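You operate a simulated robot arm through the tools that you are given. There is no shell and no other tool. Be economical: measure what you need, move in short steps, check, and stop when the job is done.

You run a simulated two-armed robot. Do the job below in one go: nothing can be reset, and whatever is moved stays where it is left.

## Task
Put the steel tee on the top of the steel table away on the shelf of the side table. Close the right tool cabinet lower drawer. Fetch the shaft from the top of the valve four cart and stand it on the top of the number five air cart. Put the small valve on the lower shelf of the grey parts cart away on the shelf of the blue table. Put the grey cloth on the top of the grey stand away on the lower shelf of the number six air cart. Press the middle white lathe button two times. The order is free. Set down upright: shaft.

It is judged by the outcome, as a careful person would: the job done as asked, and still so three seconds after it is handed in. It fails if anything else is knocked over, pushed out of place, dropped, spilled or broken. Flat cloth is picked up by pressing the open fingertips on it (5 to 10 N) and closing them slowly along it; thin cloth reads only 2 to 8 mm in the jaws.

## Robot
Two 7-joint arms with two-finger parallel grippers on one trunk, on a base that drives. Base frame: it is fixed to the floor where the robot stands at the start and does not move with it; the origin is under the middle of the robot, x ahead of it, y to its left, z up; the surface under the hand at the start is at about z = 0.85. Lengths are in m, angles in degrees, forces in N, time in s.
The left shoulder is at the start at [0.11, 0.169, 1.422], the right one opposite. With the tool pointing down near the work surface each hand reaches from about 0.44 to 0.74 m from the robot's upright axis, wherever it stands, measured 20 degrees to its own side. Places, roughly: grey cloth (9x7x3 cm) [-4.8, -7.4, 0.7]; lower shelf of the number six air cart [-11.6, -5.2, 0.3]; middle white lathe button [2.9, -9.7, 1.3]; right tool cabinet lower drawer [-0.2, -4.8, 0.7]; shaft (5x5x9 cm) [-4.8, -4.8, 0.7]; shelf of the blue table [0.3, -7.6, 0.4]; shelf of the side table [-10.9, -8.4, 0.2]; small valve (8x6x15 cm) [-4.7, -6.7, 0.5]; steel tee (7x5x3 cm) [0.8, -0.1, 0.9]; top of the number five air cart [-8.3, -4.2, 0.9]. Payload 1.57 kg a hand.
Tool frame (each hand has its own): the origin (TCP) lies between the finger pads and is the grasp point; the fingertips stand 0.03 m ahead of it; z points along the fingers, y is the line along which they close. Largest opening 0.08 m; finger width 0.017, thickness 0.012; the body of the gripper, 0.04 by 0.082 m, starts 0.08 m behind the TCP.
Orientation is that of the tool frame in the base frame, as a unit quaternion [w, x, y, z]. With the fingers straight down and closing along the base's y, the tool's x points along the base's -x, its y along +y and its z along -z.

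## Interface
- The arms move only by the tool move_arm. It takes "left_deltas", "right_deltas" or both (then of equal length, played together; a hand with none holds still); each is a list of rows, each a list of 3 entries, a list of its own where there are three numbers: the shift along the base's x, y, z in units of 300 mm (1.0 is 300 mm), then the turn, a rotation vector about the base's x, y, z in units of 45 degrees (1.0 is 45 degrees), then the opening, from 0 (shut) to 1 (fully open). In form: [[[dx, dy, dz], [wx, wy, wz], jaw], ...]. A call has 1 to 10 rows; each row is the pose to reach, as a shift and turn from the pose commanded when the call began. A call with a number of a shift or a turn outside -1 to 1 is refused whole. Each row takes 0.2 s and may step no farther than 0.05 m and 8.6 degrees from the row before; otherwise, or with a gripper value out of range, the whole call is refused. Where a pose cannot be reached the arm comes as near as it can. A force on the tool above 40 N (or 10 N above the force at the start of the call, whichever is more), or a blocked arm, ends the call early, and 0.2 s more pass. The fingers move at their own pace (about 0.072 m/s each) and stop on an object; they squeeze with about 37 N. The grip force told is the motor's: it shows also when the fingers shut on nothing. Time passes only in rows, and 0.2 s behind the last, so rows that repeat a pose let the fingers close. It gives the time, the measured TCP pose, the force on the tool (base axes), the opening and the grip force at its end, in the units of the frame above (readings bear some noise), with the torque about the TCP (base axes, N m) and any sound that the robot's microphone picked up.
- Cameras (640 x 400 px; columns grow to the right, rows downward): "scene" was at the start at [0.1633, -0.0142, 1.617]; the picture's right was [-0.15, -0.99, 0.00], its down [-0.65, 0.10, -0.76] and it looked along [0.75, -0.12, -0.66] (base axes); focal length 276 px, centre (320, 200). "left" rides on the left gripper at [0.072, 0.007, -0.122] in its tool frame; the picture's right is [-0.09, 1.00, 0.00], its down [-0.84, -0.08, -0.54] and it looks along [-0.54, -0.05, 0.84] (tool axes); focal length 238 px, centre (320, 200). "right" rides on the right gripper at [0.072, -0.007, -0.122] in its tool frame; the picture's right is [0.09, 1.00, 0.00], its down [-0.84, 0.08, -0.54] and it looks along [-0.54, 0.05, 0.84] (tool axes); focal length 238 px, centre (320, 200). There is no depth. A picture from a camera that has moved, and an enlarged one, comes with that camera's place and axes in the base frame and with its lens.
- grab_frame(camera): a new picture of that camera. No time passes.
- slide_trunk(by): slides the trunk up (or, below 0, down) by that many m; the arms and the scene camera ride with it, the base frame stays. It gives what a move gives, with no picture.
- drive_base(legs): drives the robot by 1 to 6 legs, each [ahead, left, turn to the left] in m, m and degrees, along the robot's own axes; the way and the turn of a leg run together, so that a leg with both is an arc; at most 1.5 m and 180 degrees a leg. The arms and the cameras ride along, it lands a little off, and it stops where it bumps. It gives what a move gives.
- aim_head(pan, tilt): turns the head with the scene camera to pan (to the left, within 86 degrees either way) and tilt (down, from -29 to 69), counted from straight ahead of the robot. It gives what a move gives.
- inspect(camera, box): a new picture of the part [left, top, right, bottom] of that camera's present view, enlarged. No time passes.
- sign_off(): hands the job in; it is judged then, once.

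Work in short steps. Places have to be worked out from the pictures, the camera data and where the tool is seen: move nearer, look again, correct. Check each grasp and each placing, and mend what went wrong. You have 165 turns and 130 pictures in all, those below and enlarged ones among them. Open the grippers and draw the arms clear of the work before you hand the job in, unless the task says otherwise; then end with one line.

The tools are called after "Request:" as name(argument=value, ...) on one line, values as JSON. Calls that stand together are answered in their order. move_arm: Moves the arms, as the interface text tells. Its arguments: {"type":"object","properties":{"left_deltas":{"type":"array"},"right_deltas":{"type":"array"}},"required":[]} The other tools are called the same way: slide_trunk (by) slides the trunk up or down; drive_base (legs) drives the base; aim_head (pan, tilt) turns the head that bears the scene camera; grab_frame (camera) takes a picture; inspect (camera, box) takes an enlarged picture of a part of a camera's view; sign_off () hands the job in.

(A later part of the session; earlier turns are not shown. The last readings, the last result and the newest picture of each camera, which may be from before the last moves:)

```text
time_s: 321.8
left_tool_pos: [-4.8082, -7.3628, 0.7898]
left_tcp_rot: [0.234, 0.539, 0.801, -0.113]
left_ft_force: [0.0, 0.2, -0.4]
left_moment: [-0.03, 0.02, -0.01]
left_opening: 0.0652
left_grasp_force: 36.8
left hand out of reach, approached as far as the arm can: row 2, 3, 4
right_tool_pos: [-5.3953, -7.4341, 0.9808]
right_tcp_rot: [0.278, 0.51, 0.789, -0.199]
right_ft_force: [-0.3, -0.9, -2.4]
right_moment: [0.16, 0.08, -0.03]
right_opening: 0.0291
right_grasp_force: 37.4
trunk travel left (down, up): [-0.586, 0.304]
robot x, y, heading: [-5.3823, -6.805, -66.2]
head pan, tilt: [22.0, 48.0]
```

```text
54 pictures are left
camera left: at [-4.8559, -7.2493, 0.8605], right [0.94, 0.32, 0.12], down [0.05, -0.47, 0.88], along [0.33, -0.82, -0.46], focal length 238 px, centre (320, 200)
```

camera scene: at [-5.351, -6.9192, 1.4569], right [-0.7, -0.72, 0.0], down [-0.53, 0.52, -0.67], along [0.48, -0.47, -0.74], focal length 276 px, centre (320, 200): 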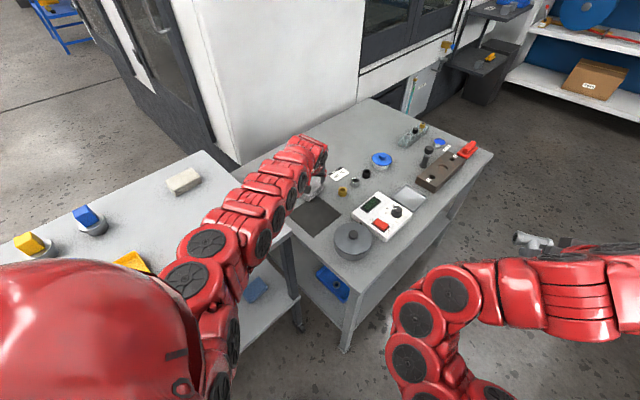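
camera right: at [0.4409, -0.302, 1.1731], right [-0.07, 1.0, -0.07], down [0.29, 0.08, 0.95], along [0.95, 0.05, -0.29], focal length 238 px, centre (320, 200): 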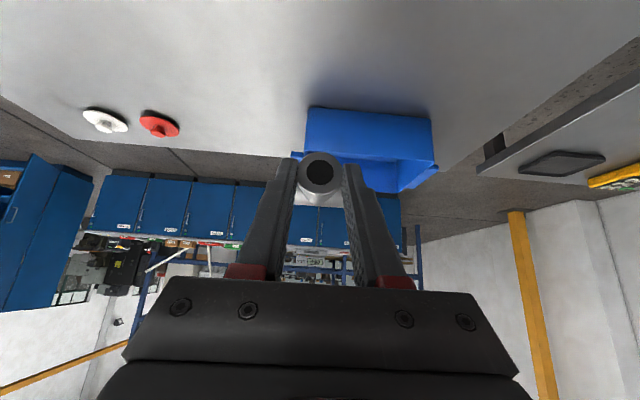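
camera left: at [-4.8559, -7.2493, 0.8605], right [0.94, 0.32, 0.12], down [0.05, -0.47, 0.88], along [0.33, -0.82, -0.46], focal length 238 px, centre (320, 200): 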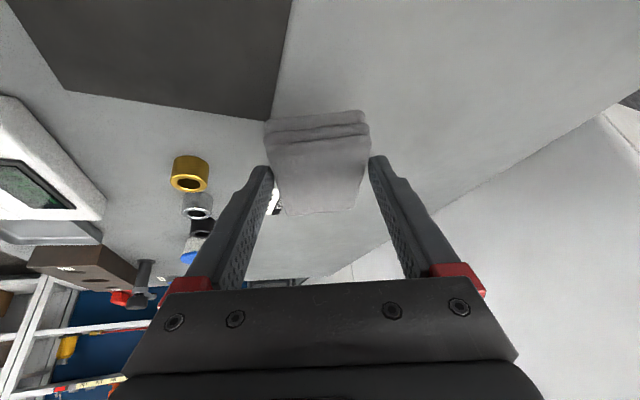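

The cloth rides with the hand, so it's held. I raise the trunk, back away, turn west and look down the aisle.

Request:
slide_trunk(by=0.3)

Request:
drive_base(legs=[[-0.5, 0, 0], [0, 0, -113.8]])

Request:
aim_head(pan=5, tilt=15)

Request:
grab_frame(camera="scene")

```text
time_s: 324.8
left_tool_pos: [-4.8082, -7.3638, 1.0895]
left_tcp_rot: [0.234, 0.539, 0.802, -0.112]
left_ft_force: [0.0, -0.4, 0.2]
left_moment: [0.0, 0.02, -0.02]
left_opening: 0.0646
left_grasp_force: 36.6
right_tool_pos: [-5.3961, -7.4347, 1.2806]
right_tcp_rot: [0.28, 0.509, 0.789, -0.198]
right_ft_force: [0.0, 0.6, -4.4]
right_moment: [0.12, 0.06, -0.01]
right_opening: 0.029
right_grasp_force: 37.1
trunk travel left (down, up): [-0.886, 0.004]
robot x, y, heading: [-5.381, -6.7975, -66.3]
head pan, tilt: [22.0, 48.0]
```

```text
time_s: 332.5
left_tool_pos: [-6.3342, -6.6382, 1.0893]
left_tcp_rot: [0.032, 0.965, -0.019, -0.258]
left_ft_force: [-1.0, -0.6, 0.3]
left_moment: [-0.01, 0.02, 0.0]
left_opening: 0.0645
left_grasp_force: 37.2
right_tool_pos: [-6.1568, -6.0736, 1.2811]
right_tcp_rot: [-0.016, 0.939, -0.001, -0.343]
right_ft_force: [0.5, 0.0, -3.6]
right_moment: [-0.04, -0.13, 0.0]
right_opening: 0.0291
right_grasp_force: 37.0
trunk travel left (down, up): [-0.886, 0.004]
robot x, y, heading: [-5.5843, -6.3484, 179.5]
head pan, tilt: [22.0, 48.0]
```

```text
time_s: 333.5
left_tool_pos: [-6.334, -6.6378, 1.0895]
left_tcp_rot: [0.032, 0.965, -0.02, -0.258]
left_ft_force: [-0.3, -0.4, -1.0]
left_moment: [-0.02, 0.0, 0.02]
left_opening: 0.064
left_grasp_force: 36.9
right_tool_pos: [-6.1557, -6.0738, 1.2805]
right_tcp_rot: [-0.016, 0.94, -0.001, -0.342]
right_ft_force: [0.2, 0.0, -3.8]
right_moment: [0.01, -0.15, -0.01]
right_opening: 0.0289
right_grasp_force: 36.5
trunk travel left (down, up): [-0.886, 0.004]
robot x, y, heading: [-5.5836, -6.3508, 179.3]
head pan, tilt: [5.0, 15.0]
```

```text
53 pictures are left
camera scene: at [-5.759, -6.3539, 1.8078], right [-0.08, 1.0, 0.0], down [0.26, 0.02, -0.97], along [-0.96, -0.07, -0.26], focal length 276 px, centre (320, 200)
```

scene: 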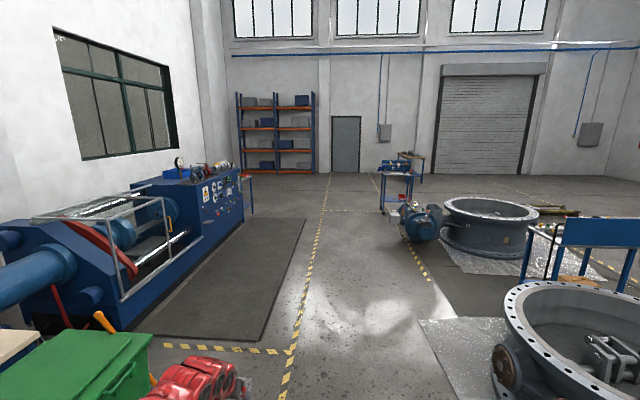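

The aisle runs west. I zoom on the far tables to identify the number-six cart and side table.

Request:
inspect(camera="scene", box=[360, 140, 456, 200])

Request:
inspect(camera="scene", box=[500, 200, 640, 288])

```text
6.67 times, centred on (408, 170) of scene
camera zoom: at [-5.759, -6.3539, 1.8078], right [-0.08, 1.0, 0.0], down [0.26, 0.02, -0.97], along [-0.96, -0.07, -0.26], focal length 1838 px, centre (-267, 400)
```

zoom: 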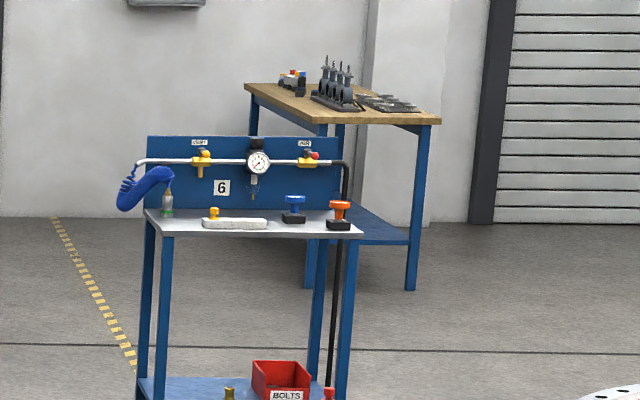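

```text
4.55 times, centred on (570, 244) of scene
camera zoom: at [-5.759, -6.3539, 1.8078], right [-0.08, 1.0, 0.0], down [0.26, 0.02, -0.97], along [-0.96, -0.07, -0.26], focal length 1253 px, centre (-816, 0)
```

zoom: 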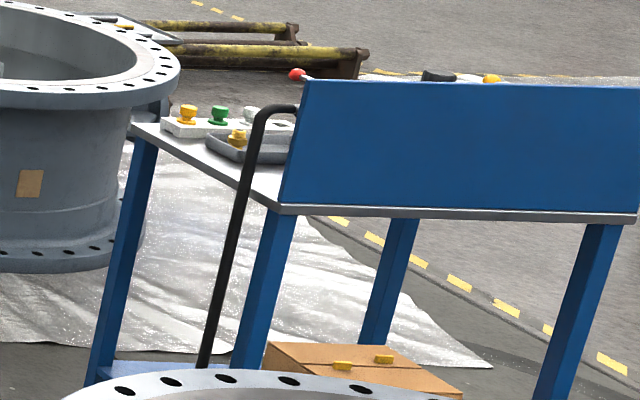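

Cart six faces east with a pump in front of it. I drive west about 4.4 m and look at both destinations.

Request:
drive_base(legs=[[1.5, 0, 0], [1.5, 0, 0], [1.4, 0, 0]])

Request:
aim_head(pan=-25, tilt=28)

Request:
grab_frame(camera="scene")

Request:
aim_head(pan=60, tilt=28)

Request:
grab_frame(camera="scene")

```text
time_s: 354.5
left_tool_pos: [-10.7188, -6.6493, 1.0905]
left_tcp_rot: [0.034, 0.966, -0.008, -0.258]
left_ft_force: [0.3, -0.9, -0.8]
left_moment: [-0.06, -0.02, 0.01]
left_opening: 0.0638
left_grasp_force: 37.2
right_tool_pos: [-10.5562, -6.0817, 1.2807]
right_tcp_rot: [-0.012, 0.939, 0.01, -0.342]
right_ft_force: [-0.1, -0.5, -2.9]
right_moment: [0.01, -0.16, -0.02]
right_opening: 0.0292
right_grasp_force: 36.9
trunk travel left (down, up): [-0.886, 0.004]
robot x, y, heading: [-9.9776, -6.3404, -179.5]
head pan, tilt: [5.0, 15.0]
```

```text
time_s: 355.4
left_tool_pos: [-10.7203, -6.6507, 1.0906]
left_tcp_rot: [0.034, 0.965, -0.008, -0.258]
left_ft_force: [-0.3, -0.1, -0.3]
left_moment: [-0.01, 0.0, -0.03]
left_opening: 0.0641
left_grasp_force: 36.9
right_tool_pos: [-10.5559, -6.0823, 1.2808]
right_tcp_rot: [-0.012, 0.939, 0.01, -0.342]
right_ft_force: [0.0, -0.2, -2.3]
right_moment: [0.01, -0.14, -0.01]
right_opening: 0.0291
right_grasp_force: 36.6
trunk travel left (down, up): [-0.886, 0.004]
robot x, y, heading: [-9.9794, -6.3433, -179.5]
head pan, tilt: [-25.0, 28.0]
```

```text
50 pictures are left
camera scene: at [-10.142, -6.3062, 1.7869], right [0.41, 0.91, 0.0], down [0.43, -0.19, -0.88], along [-0.8, 0.36, -0.47], focal length 276 px, centre (320, 200)
```

scene: 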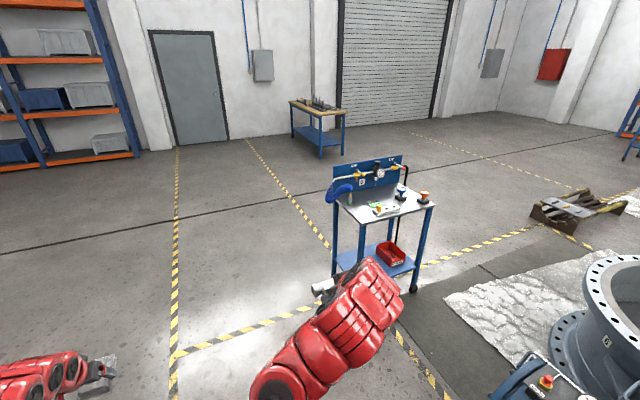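

```text
time_s: 357.0
left_tool_pos: [-10.7192, -6.6497, 1.09]
left_tcp_rot: [0.035, 0.965, -0.007, -0.258]
left_ft_force: [0.2, -0.3, -0.6]
left_moment: [0.0, -0.02, -0.01]
left_opening: 0.0639
left_grasp_force: 37.0
right_tool_pos: [-10.5553, -6.0819, 1.2794]
right_tcp_rot: [-0.012, 0.939, 0.01, -0.343]
right_ft_force: [-0.4, -0.6, -3.5]
right_moment: [0.01, -0.11, -0.02]
right_opening: 0.0292
right_grasp_force: 36.8
trunk travel left (down, up): [-0.886, 0.004]
robot x, y, heading: [-9.9779, -6.3383, -179.2]
head pan, tilt: [60.0, 28.0]
```

```text
49 pictures are left
camera scene: at [-10.1037, -6.4231, 1.7869], right [-0.87, 0.49, 0.0], down [0.23, 0.41, -0.88], along [-0.43, -0.77, -0.47], focal length 276 px, centre (320, 200)
```

scene: 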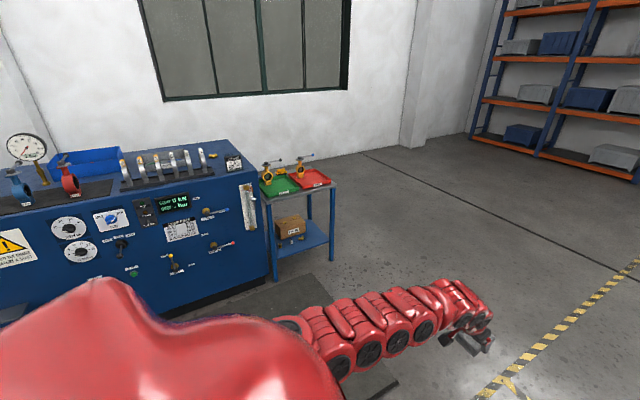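

Cart six: legs near x -11.8/-11.37, y -5.40/-4.87, approachable from the south. The side table stands beside the blue machine with a free west end. I place the cloth first: go to x≈-11.33, face north, and lower the trunk.

Request:
drive_base(legs=[[1.33, 0.1, 0], [0, 0, -90.8]])

Request:
slide_trunk(by=-0.4)

Request:
slide_trunk(by=-0.22)

Request:
aim_head(pan=8, tilt=28)

Request:
grab_frame(camera="scene")

```text
time_s: 367.6
left_tool_pos: [-11.6152, -5.7236, 1.0898]
left_tcp_rot: [0.158, -0.675, 0.69, 0.206]
left_ft_force: [0.9, 0.4, -1.1]
left_moment: [0.0, 0.01, -0.02]
left_opening: 0.0638
left_grasp_force: 37.3
right_tool_pos: [-11.0478, -5.888, 1.2817]
right_tcp_rot: [-0.251, 0.67, -0.658, -0.233]
right_ft_force: [0.6, 0.4, -2.9]
right_moment: [-0.13, -0.01, 0.01]
right_opening: 0.0292
right_grasp_force: 37.1
trunk travel left (down, up): [-0.886, 0.004]
robot x, y, heading: [-11.3083, -6.4646, 90.4]
head pan, tilt: [60.0, 28.0]
```

```text
time_s: 371.4
left_tool_pos: [-11.615, -5.7215, 0.6902]
left_tcp_rot: [0.158, -0.675, 0.69, 0.206]
left_ft_force: [0.4, 0.4, -0.3]
left_moment: [-0.01, 0.0, 0.02]
left_opening: 0.0635
left_grasp_force: 37.0
right_tool_pos: [-11.0482, -5.8875, 0.8806]
right_tcp_rot: [-0.25, 0.671, -0.658, -0.234]
right_ft_force: [1.6, 0.2, -2.4]
right_moment: [-0.18, 0.01, -0.04]
right_opening: 0.0291
right_grasp_force: 36.8
trunk travel left (down, up): [-0.486, 0.404]
robot x, y, heading: [-11.3092, -6.4668, 90.5]
head pan, tilt: [60.0, 28.0]
```

```text
time_s: 373.7
left_tool_pos: [-11.6155, -5.721, 0.4694]
left_tcp_rot: [0.158, -0.676, 0.69, 0.206]
left_ft_force: [-0.1, -0.5, 0.2]
left_moment: [-0.02, 0.03, 0.02]
left_opening: 0.0638
left_grasp_force: 37.1
right_tool_pos: [-11.0473, -5.8892, 0.6605]
right_tcp_rot: [-0.251, 0.67, -0.658, -0.233]
right_ft_force: [-0.7, -0.3, -2.4]
right_moment: [-0.13, 0.01, 0.01]
right_opening: 0.0289
right_grasp_force: 37.1
trunk travel left (down, up): [-0.266, 0.624]
robot x, y, heading: [-11.3094, -6.4661, 90.3]
head pan, tilt: [60.0, 28.0]
```

```text
time_s: 374.9
left_tool_pos: [-11.6161, -5.7225, 0.4711]
left_tcp_rot: [0.158, -0.676, 0.689, 0.207]
left_ft_force: [-0.9, 0.7, -0.9]
left_moment: [0.01, -0.02, -0.01]
left_opening: 0.0638
left_grasp_force: 37.2
right_tool_pos: [-11.0479, -5.889, 0.6605]
right_tcp_rot: [-0.251, 0.67, -0.658, -0.233]
right_ft_force: [-1.2, 0.2, -3.2]
right_moment: [-0.13, 0.0, -0.02]
right_opening: 0.0288
right_grasp_force: 37.5
trunk travel left (down, up): [-0.266, 0.624]
robot x, y, heading: [-11.3085, -6.4622, 90.3]
head pan, tilt: [8.0, 28.0]
```

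```text
48 pictures are left
camera scene: at [-11.3239, -6.2959, 1.1668], right [0.99, 0.15, 0.0], down [0.07, -0.46, -0.88], along [-0.13, 0.87, -0.47], focal length 276 px, centre (320, 200)
```

scene: 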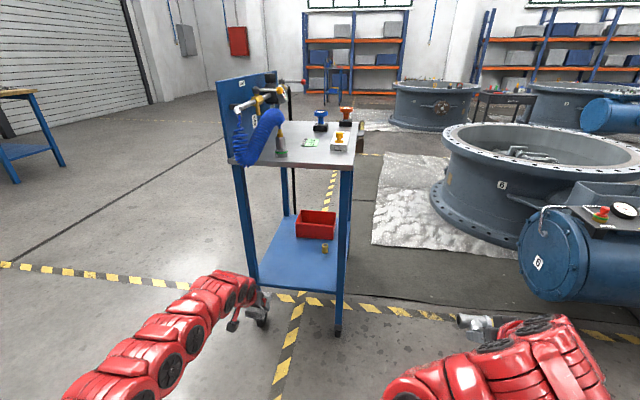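

The shelf sits at z≈0.26, its front-left area free (bin and brass piece are farther back). Aim: cloth centre near [-11.59, -5.31]. I lower the trunk 7 cm and drive in 0.40 m.

Request:
slide_trunk(by=-0.07)

Request:
drive_base(legs=[[0.4, -0.026, 0]])

Request:
grab_frame(camera="scene")

Request:
grab_frame(camera="left")

```text
time_s: 376.0
left_tool_pos: [-11.6152, -5.7222, 0.4]
left_tcp_rot: [0.158, -0.676, 0.69, 0.206]
left_ft_force: [0.5, 0.0, -1.4]
left_moment: [0.01, -0.01, -0.01]
left_opening: 0.0637
left_grasp_force: 36.6
right_tool_pos: [-11.0477, -5.8882, 0.5909]
right_tcp_rot: [-0.251, 0.67, -0.659, -0.232]
right_ft_force: [-0.1, 0.4, -3.1]
right_moment: [-0.17, 0.02, 0.0]
right_opening: 0.0291
right_grasp_force: 36.7
trunk travel left (down, up): [-0.196, 0.694]
robot x, y, heading: [-11.3087, -6.4628, 90.4]
head pan, tilt: [8.0, 28.0]
```

```text
time_s: 378.5
left_tool_pos: [-11.5921, -5.3208, 0.4004]
left_tcp_rot: [0.158, -0.675, 0.69, 0.207]
left_ft_force: [0.2, 0.3, -1.0]
left_moment: [-0.01, 0.02, -0.04]
left_opening: 0.0639
left_grasp_force: 37.0
right_tool_pos: [-11.0258, -5.4876, 0.5901]
right_tcp_rot: [-0.251, 0.67, -0.658, -0.234]
right_ft_force: [0.0, -0.3, -3.4]
right_moment: [-0.16, -0.01, -0.01]
right_opening: 0.0293
right_grasp_force: 37.2
trunk travel left (down, up): [-0.196, 0.694]
robot x, y, heading: [-11.2866, -6.0674, 90.2]
head pan, tilt: [8.0, 28.0]
```

```text
47 pictures are left
camera scene: at [-11.3013, -5.894, 1.0968], right [0.99, 0.15, 0.0], down [0.07, -0.47, -0.88], along [-0.13, 0.87, -0.47], focal length 276 px, centre (320, 200)
```

scene: 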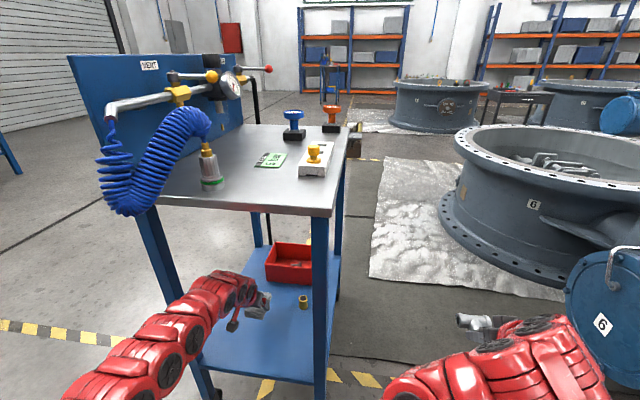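

```text
46 pictures are left
camera left: at [-11.5949, -5.4446, 0.4702], right [-0.99, 0.08, 0.12], down [0.14, 0.46, 0.88], along [0.02, 0.89, -0.46], focal length 238 px, centre (320, 200)
```

left: 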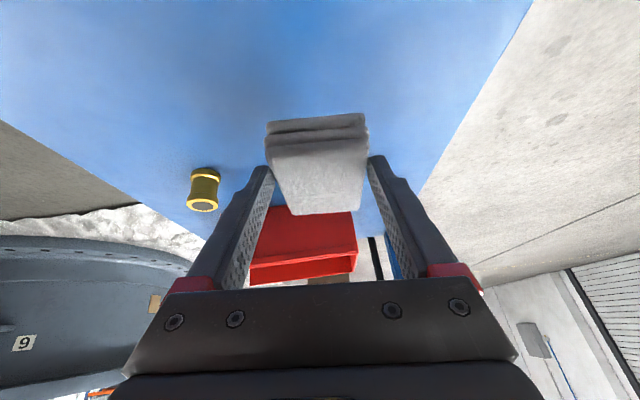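

Over the free area. I lower 8 cm and check for contact.

Request:
move_arm(left_deltas=[[[0, 0, -0.1], [0, 0, 0], 0], [[0, 0, -0.2], [0, 0, 0], 0], [[0, 0, -0.27], [0, 0, 0], 0], [[0, 0, -0.29], [0, 0, 0], 0]])

Request:
grab_frame(camera="left")

```text
time_s: 379.3
left_tool_pos: [-11.5939, -5.3175, 0.3386]
left_tcp_rot: [0.163, -0.673, 0.688, 0.216]
left_ft_force: [0.6, -4.4, 28.9]
left_moment: [-0.24, -0.53, -0.11]
left_opening: 0.0648
left_grasp_force: 37.6
right_tool_pos: [-11.0245, -5.4894, 0.5929]
right_tcp_rot: [-0.252, 0.669, -0.659, -0.234]
right_ft_force: [0.6, 0.7, -2.9]
right_moment: [-0.16, -0.02, -0.02]
right_opening: 0.0293
right_grasp_force: 37.3
trunk travel left (down, up): [-0.196, 0.694]
robot x, y, heading: [-11.2857, -6.0602, 90.6]
head pan, tilt: [8.0, 28.0]
stopped in row 3 (left hand): the force on the tool passed its limit at 41 N (the readings are from after the stop); the commanded pose is now the measured one
```

```text
45 pictures are left
camera left: at [-11.5961, -5.4426, 0.4068], right [-0.99, 0.08, 0.12], down [0.15, 0.44, 0.89], along [0.02, 0.9, -0.44], focal length 238 px, centre (320, 200)
```

left: 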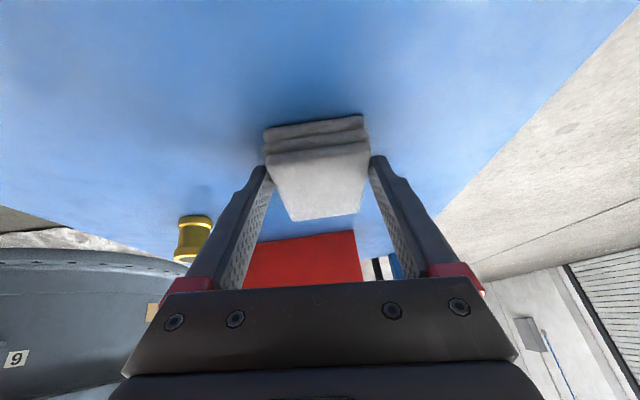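

Contact at z 0.339, so the shelf is at 0.30. I ease up slightly, open, and lift away.

Request:
move_arm(left_deltas=[[[0, 0, 0.012], [0, 0, 0], 0], [[0, 0, 0.012], [0, 0, 0], 0.85], [[0, 0, 0.012], [0, 0, 0], 1], [[0, 0, 0.012], [0, 0, 0], 1], [[0, 0, 0.1], [0, 0, 0], 1], [[0, 0, 0.2], [0, 0, 0], 1]])

Request:
grab_frame(camera="left")

```text
time_s: 380.7
left_tool_pos: [-11.5951, -5.3172, 0.3956]
left_tcp_rot: [0.161, -0.675, 0.689, 0.212]
left_ft_force: [0.3, -0.8, -0.2]
left_moment: [0.0, 0.02, 0.0]
left_opening: 0.0796
left_grasp_force: 0.0
right_tool_pos: [-11.0251, -5.4868, 0.5913]
right_tcp_rot: [-0.251, 0.67, -0.658, -0.233]
right_ft_force: [0.8, -0.5, -3.0]
right_moment: [-0.12, 0.0, -0.01]
right_opening: 0.0291
right_grasp_force: 37.1
trunk travel left (down, up): [-0.196, 0.694]
robot x, y, heading: [-11.2857, -6.0642, 90.5]
head pan, tilt: [8.0, 28.0]
```

```text
44 pictures are left
camera left: at [-11.5969, -5.442, 0.4631], right [-0.99, 0.08, 0.12], down [0.14, 0.44, 0.88], along [0.02, 0.89, -0.45], focal length 238 px, centre (320, 200)
```

left: 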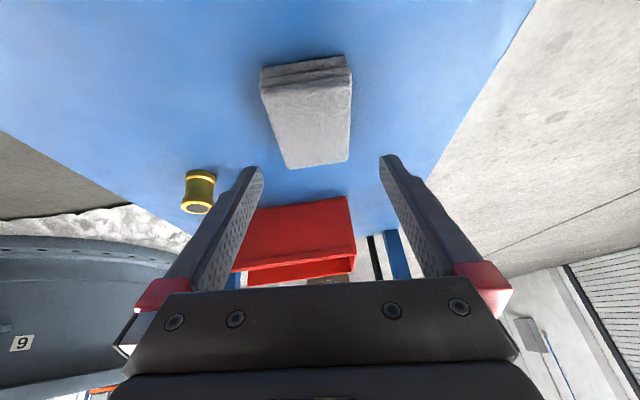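

The cloth lies flat on the lower shelf of cart six. I back out and go round to the west end of the side table, facing +x, for the tee.

Request:
drive_base(legs=[[-0.9, 0, 0], [0, 0, -90.5], [-0.85, 0, 0], [0, -1.15, 0]])

Request:
aim_head(pan=-8, tilt=30)

Request:
grab_frame(camera="scene")

Request:
grab_frame(camera="right")

```text
time_s: 398.8
left_tool_pos: [-11.3783, -7.8008, 0.393]
left_tcp_rot: [0.263, 0.01, 0.964, 0.037]
left_ft_force: [0.3, -0.8, 1.0]
left_moment: [0.01, 0.0, -0.01]
left_opening: 0.08
left_grasp_force: 0.1
right_tool_pos: [-11.549, -8.37, 0.5907]
right_tcp_rot: [0.343, -0.007, 0.939, -0.012]
right_ft_force: [0.2, 0.4, -2.8]
right_moment: [-0.02, 0.12, 0.0]
right_opening: 0.029
right_grasp_force: 36.8
trunk travel left (down, up): [-0.196, 0.694]
robot x, y, heading: [-12.1216, -8.1075, 0.4]
head pan, tilt: [8.0, 28.0]
```

```text
time_s: 399.6
left_tool_pos: [-11.3781, -7.7994, 0.3938]
left_tcp_rot: [0.263, 0.01, 0.964, 0.036]
left_ft_force: [-0.3, -0.4, 0.7]
left_moment: [0.04, 0.03, 0.01]
left_opening: 0.0801
left_grasp_force: 0.0
right_tool_pos: [-11.5488, -8.369, 0.5909]
right_tcp_rot: [0.342, -0.007, 0.94, -0.013]
right_ft_force: [0.4, -0.1, -3.0]
right_moment: [0.0, 0.13, 0.02]
right_opening: 0.029
right_grasp_force: 37.0
trunk travel left (down, up): [-0.196, 0.694]
robot x, y, heading: [-12.1298, -8.1075, 0.5]
head pan, tilt: [-8.0, 30.0]
```

```text
43 pictures are left
camera scene: at [-11.9552, -8.1201, 1.0937], right [-0.13, -0.99, 0.0], down [-0.5, 0.07, -0.87], along [0.86, -0.11, -0.5], focal length 276 px, centre (320, 200)
```

scene: 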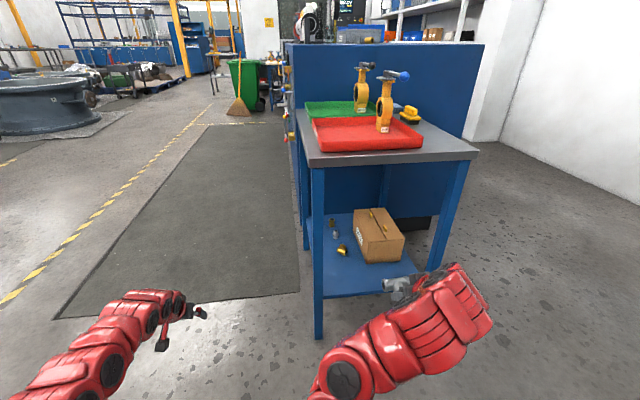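

```text
42 pictures are left
camera right: at [-11.682, -8.3759, 0.6383], right [-0.08, 0.99, -0.09], down [0.29, 0.11, 0.95], along [0.95, 0.05, -0.3], focal length 238 px, centre (320, 200)
```

right: 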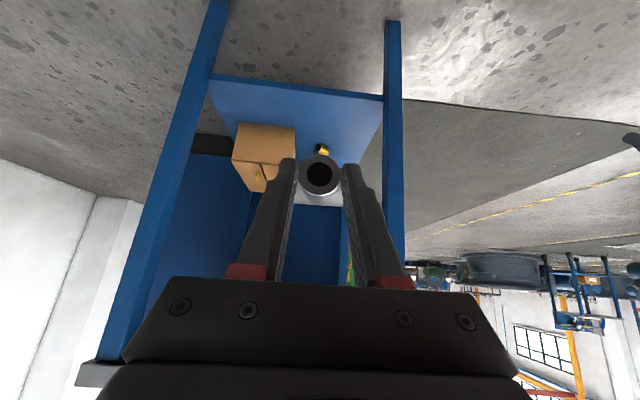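

The shelf's west bay is free around [-11.12, -8.33] (box to the right, brass bits deeper in). I lower the trunk, shift 3.4 cm left and drive in 0.394 m.

Request:
slide_trunk(by=-0.19)

Request:
drive_base(legs=[[0, 0.034, -0.5], [0.394, 0, 0]])

Request:
grab_frame(camera="right")

Request:
grab_frame(camera="scene")

```text
time_s: 401.6
left_tool_pos: [-11.3782, -7.8009, 0.2033]
left_tcp_rot: [0.263, 0.01, 0.964, 0.036]
left_ft_force: [-0.3, -0.3, -0.2]
left_moment: [-0.01, 0.01, -0.01]
left_opening: 0.0802
left_grasp_force: 0.1
right_tool_pos: [-11.5484, -8.3687, 0.4004]
right_tcp_rot: [0.342, -0.007, 0.94, -0.013]
right_ft_force: [-0.3, 0.1, -2.7]
right_moment: [-0.01, 0.15, 0.0]
right_opening: 0.0292
right_grasp_force: 36.9
trunk travel left (down, up): [-0.006, 0.884]
robot x, y, heading: [-12.1287, -8.107, 0.6]
head pan, tilt: [-8.0, 30.0]
```

```text
time_s: 404.5
left_tool_pos: [-10.9873, -7.7711, 0.2029]
left_tcp_rot: [0.263, 0.014, 0.964, 0.036]
left_ft_force: [-0.4, -1.0, 0.2]
left_moment: [-0.04, -0.01, -0.03]
left_opening: 0.0797
left_grasp_force: 0.0
right_tool_pos: [-11.1597, -8.3402, 0.4012]
right_tcp_rot: [0.342, -0.004, 0.939, -0.015]
right_ft_force: [-0.5, 0.8, -3.9]
right_moment: [0.07, 0.13, 0.01]
right_opening: 0.0289
right_grasp_force: 36.9
trunk travel left (down, up): [-0.006, 0.884]
robot x, y, heading: [-11.736, -8.0744, 0.1]
head pan, tilt: [-8.0, 30.0]
```

```text
41 pictures are left
camera right: at [-11.2949, -8.3449, 0.4483], right [-0.07, 0.99, -0.09], down [0.29, 0.1, 0.95], along [0.95, 0.04, -0.3], focal length 238 px, centre (320, 200)
```

right: 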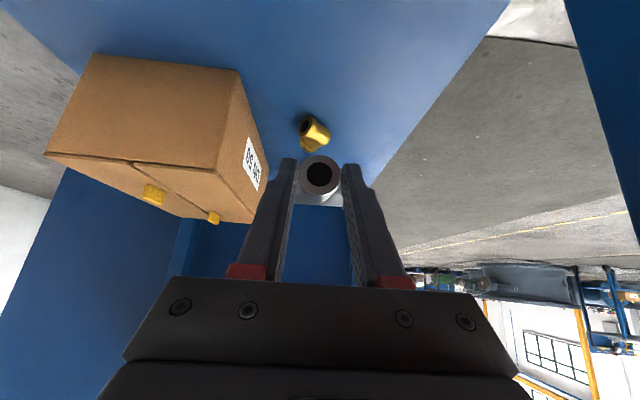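

```text
40 pictures are left
camera scene: at [-11.5663, -8.0872, 0.9037], right [-0.14, -0.99, 0.0], down [-0.5, 0.07, -0.87], along [0.86, -0.12, -0.5], focal length 276 px, centre (320, 200)
```

scene: 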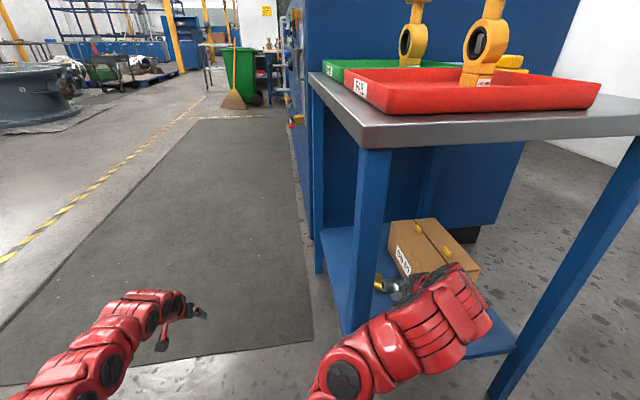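

Clear of box and brass pieces. I lower to just above the expected contact.

Request:
move_arm(right_deltas=[[[0, 0, -0.1], [0, 0, 0], 0], [[0, 0, -0.2], [0, 0, 0], 0], [[0, 0, -0.3], [0, 0, 0], 0], [[0, 0, -0.34], [0, 0, 0], 0], [[0, 0, -0.36], [0, 0, 0], 0], [[0, 0, -0.375], [0, 0, 0], 0]])

Request:
grab_frame(camera="right")

```text
time_s: 405.9
left_tool_pos: [-10.9877, -7.7709, 0.2041]
left_tcp_rot: [0.264, 0.014, 0.964, 0.034]
left_ft_force: [-0.5, 0.7, 0.1]
left_moment: [-0.01, 0.01, 0.0]
left_opening: 0.08
left_grasp_force: 0.1
right_tool_pos: [-11.1539, -8.3384, 0.3938]
right_tcp_rot: [0.339, -0.004, 0.941, -0.015]
right_ft_force: [-0.7, -0.5, -3.5]
right_moment: [0.0, 0.15, 0.02]
right_opening: 0.0292
right_grasp_force: 36.9
right hand out of reach, approached as far as the arm can: row 1, 2, 3, 4, 5, 6
trunk travel left (down, up): [-0.006, 0.884]
robot x, y, heading: [-11.7365, -8.0764, 0.0]
head pan, tilt: [-8.0, 30.0]
```

```text
39 pictures are left
camera right: at [-11.2875, -8.3431, 0.4426], right [-0.07, 0.99, -0.09], down [0.3, 0.11, 0.95], along [0.95, 0.04, -0.3], focal length 238 px, centre (320, 200)
```

right: 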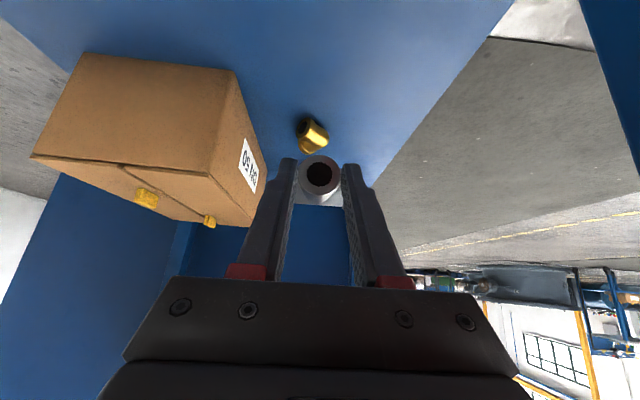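

The arm is too folded to go lower here. I back the base 0.14 m and extend the arm forward while lowering instead.

Request:
drive_base(legs=[[-0.14, 0, 0]])

Request:
move_arm(right_deltas=[[[0.12, 0, 0], [0, 0, 0], 0], [[0.24, 0, 0], [0, 0, 0], 0], [[0.36, 0, 0], [0, 0, 0], 0], [[0.47, 0, -0.05], [0, 0, 0], 0], [[0.47, 0, -0.15], [0, 0, 0], 0], [[0.47, 0, -0.25], [0, 0, 0], 0]])

```text
time_s: 407.3
left_tool_pos: [-11.126, -7.772, 0.2029]
left_tcp_rot: [0.263, 0.015, 0.964, 0.035]
left_ft_force: [0.8, -0.4, -0.3]
left_moment: [0.05, 0.0, 0.01]
left_opening: 0.0797
left_grasp_force: 0.1
right_tool_pos: [-11.2953, -8.3405, 0.3938]
right_tcp_rot: [0.34, -0.004, 0.94, -0.015]
right_ft_force: [-0.5, 0.2, -3.6]
right_moment: [0.01, 0.17, 0.01]
right_opening: 0.0292
right_grasp_force: 37.8
trunk travel left (down, up): [-0.006, 0.884]
robot x, y, heading: [-11.8749, -8.0766, -0.4]
head pan, tilt: [-8.0, 30.0]
```

```text
time_s: 408.7
left_tool_pos: [-11.1262, -7.773, 0.2028]
left_tcp_rot: [0.264, 0.014, 0.964, 0.035]
left_ft_force: [0.8, 1.2, 0.3]
left_moment: [-0.01, 0.03, 0.0]
left_opening: 0.0799
left_grasp_force: 0.0
right_tool_pos: [-11.1512, -8.3398, 0.3198]
right_tcp_rot: [0.34, -0.003, 0.94, -0.014]
right_ft_force: [-1.0, -0.8, -2.3]
right_moment: [-0.02, 0.16, 0.03]
right_opening: 0.0288
right_grasp_force: 36.9
trunk travel left (down, up): [-0.006, 0.884]
robot x, y, heading: [-11.8752, -8.0727, 0.1]
head pan, tilt: [-8.0, 30.0]
```

Reached z 0.32 as commanded. I continue lowering in small steps.

Request:
move_arm(right_deltas=[[[0, 0, -0.05], [0, 0, 0], 0], [[0, 0, -0.08], [0, 0, 0], 0], [[0, 0, -0.1], [0, 0, 0], 0]])

Request:
grab_frame(camera="right")

```text
time_s: 409.5
left_tool_pos: [-11.1257, -7.7727, 0.2041]
left_tcp_rot: [0.264, 0.015, 0.964, 0.034]
left_ft_force: [0.7, 0.0, -0.2]
left_moment: [0.01, -0.02, -0.01]
left_opening: 0.0802
left_grasp_force: 0.1
right_tool_pos: [-11.1524, -8.3384, 0.2893]
right_tcp_rot: [0.339, -0.005, 0.941, -0.013]
right_ft_force: [0.2, -0.1, -4.0]
right_moment: [0.01, 0.14, 0.02]
right_opening: 0.0289
right_grasp_force: 37.1
trunk travel left (down, up): [-0.006, 0.884]
robot x, y, heading: [-11.8756, -8.0741, -0.4]
head pan, tilt: [-8.0, 30.0]
```

```text
38 pictures are left
camera right: at [-11.2857, -8.3437, 0.3372], right [-0.07, 0.99, -0.09], down [0.3, 0.11, 0.95], along [0.95, 0.04, -0.3], focal length 238 px, centre (320, 200)
```

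right: 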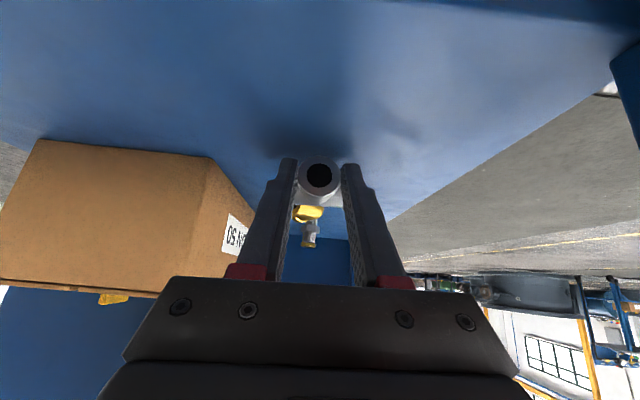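

The contact shadow is closing in. A bit lower.

Request:
move_arm(right_deltas=[[[0, 0, -0.02], [0, 0, 0], 0], [[0, 0, -0.035], [0, 0, 0], 0]])

```text
time_s: 410.1
left_tool_pos: [-11.1258, -7.7729, 0.2037]
left_tcp_rot: [0.263, 0.015, 0.964, 0.035]
left_ft_force: [-0.7, -0.8, 0.4]
left_moment: [-0.05, 0.0, 0.0]
left_opening: 0.0797
left_grasp_force: 0.1
right_tool_pos: [-11.1515, -8.3392, 0.2793]
right_tcp_rot: [0.34, -0.004, 0.94, -0.014]
right_ft_force: [-0.4, 0.1, -3.3]
right_moment: [-0.01, 0.16, 0.01]
right_opening: 0.0291
right_grasp_force: 37.4
trunk travel left (down, up): [-0.006, 0.884]
robot x, y, heading: [-11.8743, -8.0784, -0.1]
head pan, tilt: [-8.0, 30.0]
```

Request:
move_arm(right_deltas=[[[0, 0, -0.015], [0, 0, 0], 0], [[0, 0, -0.03], [0, 0, 0], 0]])

Request:
grab_frame(camera="right")

```text
time_s: 410.7
left_tool_pos: [-11.1255, -7.773, 0.2056]
left_tcp_rot: [0.265, 0.016, 0.964, 0.035]
left_ft_force: [0.4, -0.1, 1.3]
left_moment: [-0.01, -0.02, -0.03]
left_opening: 0.0799
left_grasp_force: 0.1
right_tool_pos: [-11.152, -8.3403, 0.2744]
right_tcp_rot: [0.345, -0.003, 0.939, -0.015]
right_ft_force: [-1.7, 0.0, 17.3]
right_moment: [0.14, -1.05, 0.04]
right_opening: 0.0291
right_grasp_force: 37.5
trunk travel left (down, up): [-0.006, 0.884]
robot x, y, heading: [-11.8761, -8.0774, -0.3]
head pan, tilt: [-8.0, 30.0]
```

```text
37 pictures are left
camera right: at [-11.2852, -8.3442, 0.3215], right [-0.07, 0.99, -0.09], down [0.29, 0.11, 0.95], along [0.96, 0.04, -0.29], focal length 238 px, centre (320, 200)
```

right: 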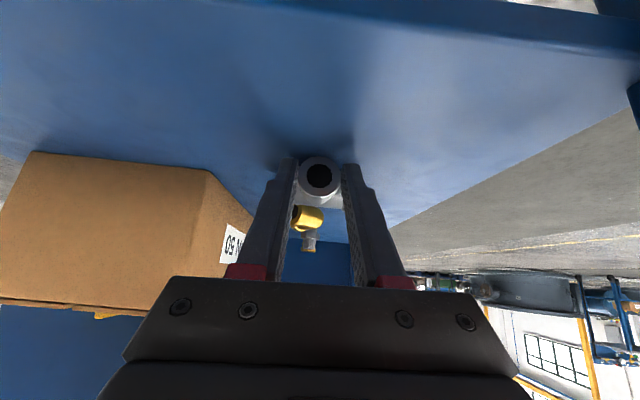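

Contact: +17 N. I ease off 1 mm, open, and retreat back and up along the tool axis.

Request:
move_arm(right_deltas=[[[0, 0, 0.005], [0, 0, 0], 0.5], [[0, 0, 0.005], [0, 0, 0], 1], [[0, 0, 0.005], [0, 0, 0], 1], [[0, 0, 0.005], [0, 0, 0], 1], [[-0.07, 0, 0.08], [0, 0, 0], 1], [[-0.15, 0, 0.15], [0, 0, 0], 1]])

Request:
grab_frame(camera="right")

```text
time_s: 412.1
left_tool_pos: [-11.1261, -7.7733, 0.2044]
left_tcp_rot: [0.264, 0.015, 0.964, 0.035]
left_ft_force: [0.0, -0.4, -0.5]
left_moment: [0.03, 0.02, 0.07]
left_opening: 0.0801
left_grasp_force: 0.0
right_tool_pos: [-11.1976, -8.3378, 0.3156]
right_tcp_rot: [0.34, -0.003, 0.94, -0.016]
right_ft_force: [-0.4, -1.3, 0.2]
right_moment: [-0.04, -0.03, -0.01]
right_opening: 0.0799
right_grasp_force: 0.0
trunk travel left (down, up): [-0.006, 0.884]
robot x, y, heading: [-11.876, -8.0748, -0.1]
head pan, tilt: [-8.0, 30.0]
```

```text
36 pictures are left
camera right: at [-11.3309, -8.3424, 0.3641], right [-0.07, 0.99, -0.09], down [0.3, 0.11, 0.95], along [0.95, 0.04, -0.3], focal length 238 px, centre (320, 200)
```

right: 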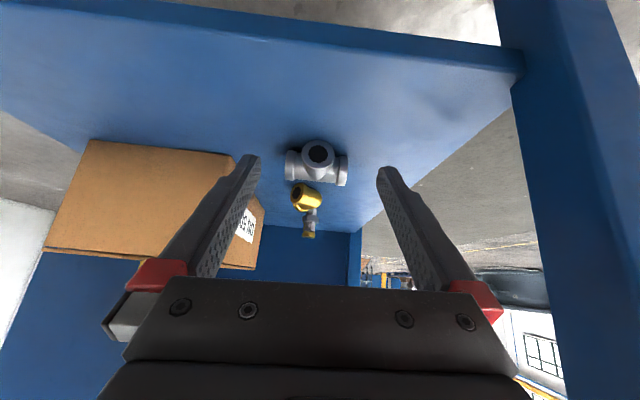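

The tee lies flat on the side-table shelf. I back out, raise the trunk fully, and travel back east toward the valve-four cart for the shaft.

Request:
drive_base(legs=[[-0.45, 0, 0]])

Request:
slide_trunk(by=0.4)

Request:
slide_trunk(by=0.4)

Request:
drive_base(legs=[[0, 1.5, 0], [0, 0.15, 0], [1.5, 0, 0], [1.5, 0, 0]])

Request:
drive_base(legs=[[1.5, 0, 0], [1.5, 0, 0]])

Request:
aim_head(pan=10, tilt=22)

Request:
grab_frame(camera="scene")

```text
time_s: 414.8
left_tool_pos: [-11.5727, -7.7767, 0.204]
left_tcp_rot: [0.263, 0.019, 0.964, 0.034]
left_ft_force: [-1.1, 0.8, -1.1]
left_moment: [0.02, 0.0, 0.0]
left_opening: 0.0797
left_grasp_force: 0.0
right_tool_pos: [-11.6483, -8.3417, 0.3157]
right_tcp_rot: [0.34, 0.001, 0.94, -0.016]
right_ft_force: [0.8, 0.2, -0.9]
right_moment: [0.04, 0.0, 0.0]
right_opening: 0.08
right_grasp_force: 0.0
trunk travel left (down, up): [-0.006, 0.884]
robot x, y, heading: [-12.3228, -8.0703, -0.5]
head pan, tilt: [-8.0, 30.0]
```

```text
time_s: 418.6
left_tool_pos: [-11.5714, -7.7768, 0.6035]
left_tcp_rot: [0.264, 0.019, 0.964, 0.033]
left_ft_force: [0.3, 0.0, 0.1]
left_moment: [0.02, 0.04, 0.01]
left_opening: 0.0801
left_grasp_force: 0.1
right_tool_pos: [-11.6486, -8.3408, 0.7146]
right_tcp_rot: [0.339, 0.0, 0.941, -0.017]
right_ft_force: [0.4, 0.1, 0.2]
right_moment: [-0.01, 0.01, -0.02]
right_opening: 0.0801
right_grasp_force: 0.0
trunk travel left (down, up): [-0.406, 0.484]
robot x, y, heading: [-12.3242, -8.0714, -0.8]
head pan, tilt: [-8.0, 30.0]
```

```text
time_s: 422.4
left_tool_pos: [-11.5715, -7.7776, 1.0034]
left_tcp_rot: [0.264, 0.018, 0.964, 0.034]
left_ft_force: [0.1, 0.3, -0.1]
left_moment: [-0.02, 0.01, 0.0]
left_opening: 0.0799
left_grasp_force: 0.1
right_tool_pos: [-11.6473, -8.3414, 1.1156]
right_tcp_rot: [0.341, 0.0, 0.94, -0.016]
right_ft_force: [-0.3, 0.6, -0.2]
right_moment: [0.01, 0.01, -0.01]
right_opening: 0.0798
right_grasp_force: 0.0
trunk travel left (down, up): [-0.806, 0.084]
robot x, y, heading: [-12.3261, -8.0735, -0.6]
head pan, tilt: [-8.0, 30.0]
```

```text
time_s: 445.1
left_tool_pos: [-8.4842, -6.2052, 1.0036]
left_tcp_rot: [0.265, 0.021, 0.964, 0.033]
left_ft_force: [-0.6, -0.2, -0.5]
left_moment: [0.0, 0.0, 0.03]
left_opening: 0.0801
left_grasp_force: 0.1
right_tool_pos: [-8.5626, -6.7702, 1.1163]
right_tcp_rot: [0.34, 0.002, 0.94, -0.017]
right_ft_force: [0.3, 1.0, 0.7]
right_moment: [0.02, 0.0, 0.01]
right_opening: 0.0801
right_grasp_force: 0.0
trunk travel left (down, up): [-0.806, 0.084]
robot x, y, heading: [-9.2389, -6.493, -1.0]
head pan, tilt: [-8.0, 30.0]
```

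```text
time_s: 459.4
left_tool_pos: [-5.5172, -6.3879, 1.0036]
left_tcp_rot: [0.264, 0.049, 0.963, 0.027]
left_ft_force: [-0.5, 0.0, -0.4]
left_moment: [0.0, 0.0, 0.01]
left_opening: 0.08
left_grasp_force: 0.1
right_tool_pos: [-5.629, -6.9461, 1.1161]
right_tcp_rot: [0.339, 0.03, 0.94, -0.027]
right_ft_force: [-0.6, 0.3, 0.2]
right_moment: [-0.01, 0.03, 0.02]
right_opening: 0.0803
right_grasp_force: 0.0
trunk travel left (down, up): [-0.806, 0.084]
robot x, y, heading: [-6.2859, -6.6327, -4.4]
head pan, tilt: [-8.0, 30.0]
```

```text
time_s: 460.2
left_tool_pos: [-5.5174, -6.3877, 1.004]
left_tcp_rot: [0.264, 0.049, 0.963, 0.026]
left_ft_force: [-1.1, -0.1, 1.1]
left_moment: [0.02, 0.01, 0.02]
left_opening: 0.0802
left_grasp_force: 0.2
right_tool_pos: [-5.629, -6.946, 1.1148]
right_tcp_rot: [0.339, 0.03, 0.94, -0.027]
right_ft_force: [0.6, -0.6, -0.7]
right_moment: [-0.03, -0.02, -0.01]
right_opening: 0.08
right_grasp_force: 0.0
trunk travel left (down, up): [-0.806, 0.084]
robot x, y, heading: [-6.2843, -6.6373, -4.1]
head pan, tilt: [10.0, 22.0]
```

```text
35 pictures are left
camera scene: at [-6.1141, -6.6323, 1.7165], right [0.1, -0.99, 0.0], down [-0.37, -0.04, -0.93], along [0.92, 0.09, -0.38], focal length 276 px, centre (320, 200)
```

scene: 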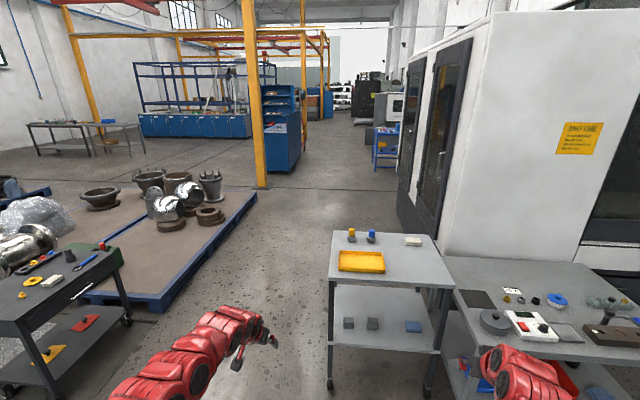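

I shift north to clear the grey cart, drive to x≈-4.9, and turn to face the valve-four cart.

Request:
drive_base(legs=[[0, 0.6, 4.1], [1.37, 0, 0], [0, 0, 90]])

Request:
aim_head(pan=-5, tilt=38)

Request:
grab_frame(camera="scene")

```text
time_s: 473.8
left_tool_pos: [-5.211, -5.2967, 1.003]
left_tcp_rot: [0.162, -0.672, 0.691, 0.213]
left_ft_force: [0.5, -0.4, 0.4]
left_moment: [-0.01, 0.02, -0.01]
left_opening: 0.0799
left_grasp_force: 0.0
right_tool_pos: [-4.6471, -5.3701, 1.1147]
right_tcp_rot: [-0.251, 0.668, -0.662, -0.229]
right_ft_force: [0.3, -0.5, -0.7]
right_moment: [0.03, -0.03, -0.04]
right_opening: 0.0799
right_grasp_force: 0.1
trunk travel left (down, up): [-0.806, 0.084]
robot x, y, heading: [-4.9122, -6.045, 90.0]
head pan, tilt: [10.0, 22.0]
```

```text
time_s: 474.6
left_tool_pos: [-5.211, -5.2975, 1.0042]
left_tcp_rot: [0.162, -0.671, 0.692, 0.212]
left_ft_force: [0.2, 0.9, -0.3]
left_moment: [0.01, 0.01, -0.01]
left_opening: 0.0799
left_grasp_force: 0.1
right_tool_pos: [-4.6458, -5.3695, 1.1155]
right_tcp_rot: [-0.25, 0.668, -0.662, -0.23]
right_ft_force: [0.5, 0.3, -0.3]
right_moment: [-0.03, 0.01, -0.02]
right_opening: 0.0798
right_grasp_force: 0.1
trunk travel left (down, up): [-0.806, 0.084]
robot x, y, heading: [-4.9139, -6.0439, 89.8]
head pan, tilt: [-5.0, 38.0]
```

```text
34 pictures are left
camera scene: at [-4.9035, -5.8817, 1.6914], right [1.0, -0.09, 0.0], down [-0.05, -0.61, -0.79], along [0.07, 0.79, -0.62], focal length 276 px, centre (320, 200)
```

scene: 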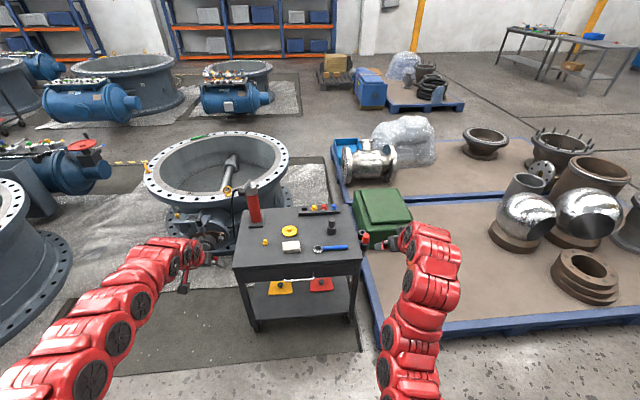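

The shaft stands near [-4.745, -4.83] on a top at z≈0.63. I zoom in, then drive 0.5 m closer and turn the right hand straight down.

Request:
inspect(camera="scene", box=[270, 195, 390, 270])

Request:
drive_base(legs=[[0.48, 0, 0]])

Request:
move_arm(right_deltas=[[[-0.06, 0, 0], [-0.15, 0, 0], 1], [[-0.12, 0, 0], [-0.3, 0, 0], 1], [[-0.18, 0, 0], [-0.45, 0, 0], 1], [[-0.24, 0, 0], [-0.6, 0, 0], 1], [[-0.3, 0, -0.05], [-0.75, 0, 0], 1], [[-0.33, 0.03, -0.1], [-0.889, 0, 0], 1]])

Request:
grab_frame(camera="right")

```text
5.33 times, centred on (330, 232) of scene
camera zoom: at [-4.9035, -5.8817, 1.6914], right [1.0, -0.09, 0.0], down [-0.05, -0.61, -0.79], along [0.07, 0.79, -0.62], focal length 1470 px, centre (267, 27)
```

zoom: 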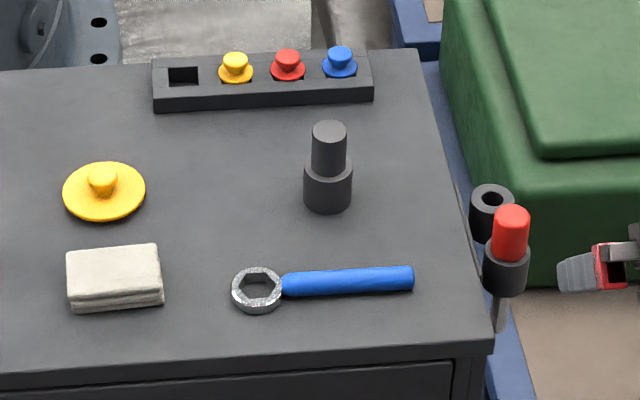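

```text
time_s: 476.9
left_tool_pos: [-5.2111, -4.9349, 0.9984]
left_tcp_rot: [0.155, -0.672, 0.694, 0.206]
left_ft_force: [-2.0, -16.1, 6.3]
left_moment: [-0.35, -0.17, -0.84]
left_opening: 0.0788
left_grasp_force: 0.1
right_tool_pos: [-4.644, -5.0029, 1.1137]
right_tcp_rot: [-0.251, 0.667, -0.663, -0.23]
right_ft_force: [0.5, 0.7, -0.9]
right_moment: [0.02, 0.03, -0.02]
right_opening: 0.08
right_grasp_force: 0.0
trunk travel left (down, up): [-0.806, 0.084]
robot x, y, heading: [-4.9061, -5.6787, 89.9]
head pan, tilt: [-5.0, 38.0]
stopped in leg 1: the force on the tool passed its limit at 69 N (the readings are from after the stop); the commanded pose is now the measured one
```

```text
time_s: 478.3
left_tool_pos: [-5.2122, -4.9335, 0.9992]
left_tcp_rot: [0.156, -0.672, 0.694, 0.206]
left_ft_force: [-2.8, 0.4, -3.3]
left_moment: [-0.02, 0.16, -0.01]
left_opening: 0.078
left_grasp_force: 0.0
right_tool_pos: [-4.7448, -4.9934, 1.0868]
right_tcp_rot: [-0.007, 0.711, -0.703, 0.012]
right_ft_force: [-0.4, -0.2, -0.4]
right_moment: [-0.03, -0.01, -0.01]
right_opening: 0.0802
right_grasp_force: 0.1
trunk travel left (down, up): [-0.806, 0.084]
robot x, y, heading: [-4.9095, -5.6746, 89.9]
head pan, tilt: [-5.0, 38.0]
```

```text
32 pictures are left
camera right: at [-4.7395, -5.0647, 1.2093], right [-0.99, -0.11, -0.03], down [-0.1, 0.84, 0.53], along [-0.03, 0.53, -0.85], focal length 238 px, centre (320, 200)
```

right: 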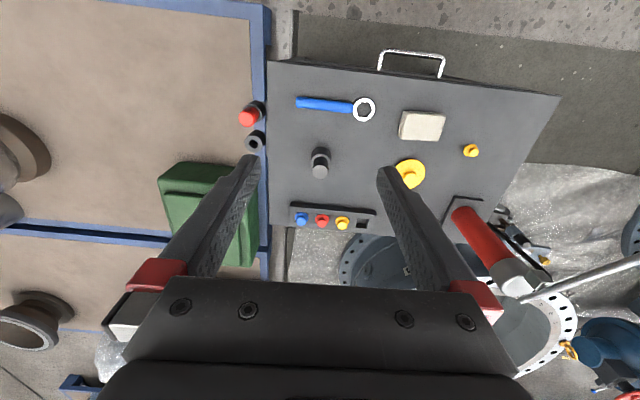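

The left hand bumped something at 1.0 m height and the drive stopped. I check the scene before moving.

Request:
grab_frame(camera="left")

Request:
grab_frame(camera="scene")

```text
31 pictures are left
camera left: at [-5.2148, -5.0578, 1.0702], right [-0.99, 0.09, 0.12], down [0.15, 0.46, 0.88], along [0.03, 0.88, -0.47], focal length 238 px, centre (320, 200)
```

left: 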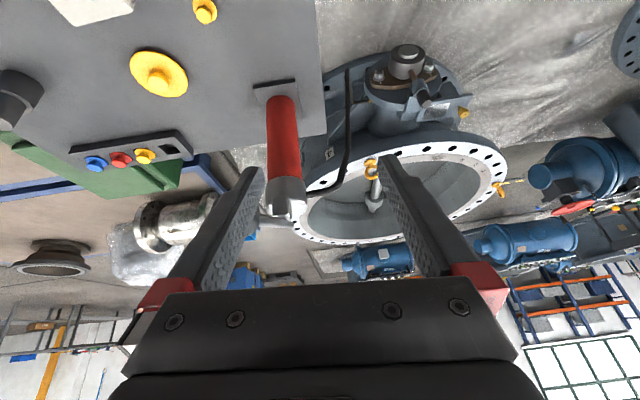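

```text
30 pictures are left
camera scene: at [-4.9039, -5.5146, 1.6913], right [1.0, -0.09, 0.0], down [-0.05, -0.61, -0.79], along [0.07, 0.78, -0.62], focal length 276 px, centre (320, 200)
```

scene: 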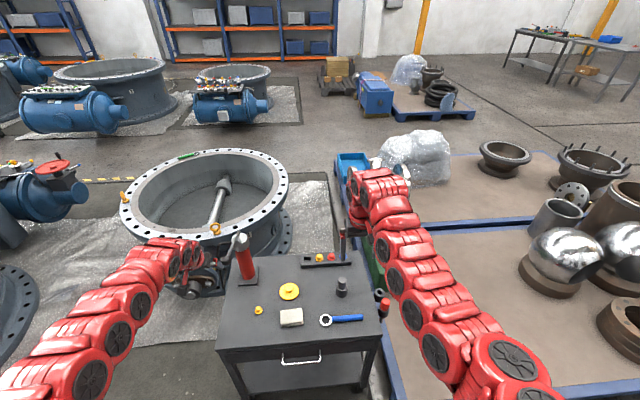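

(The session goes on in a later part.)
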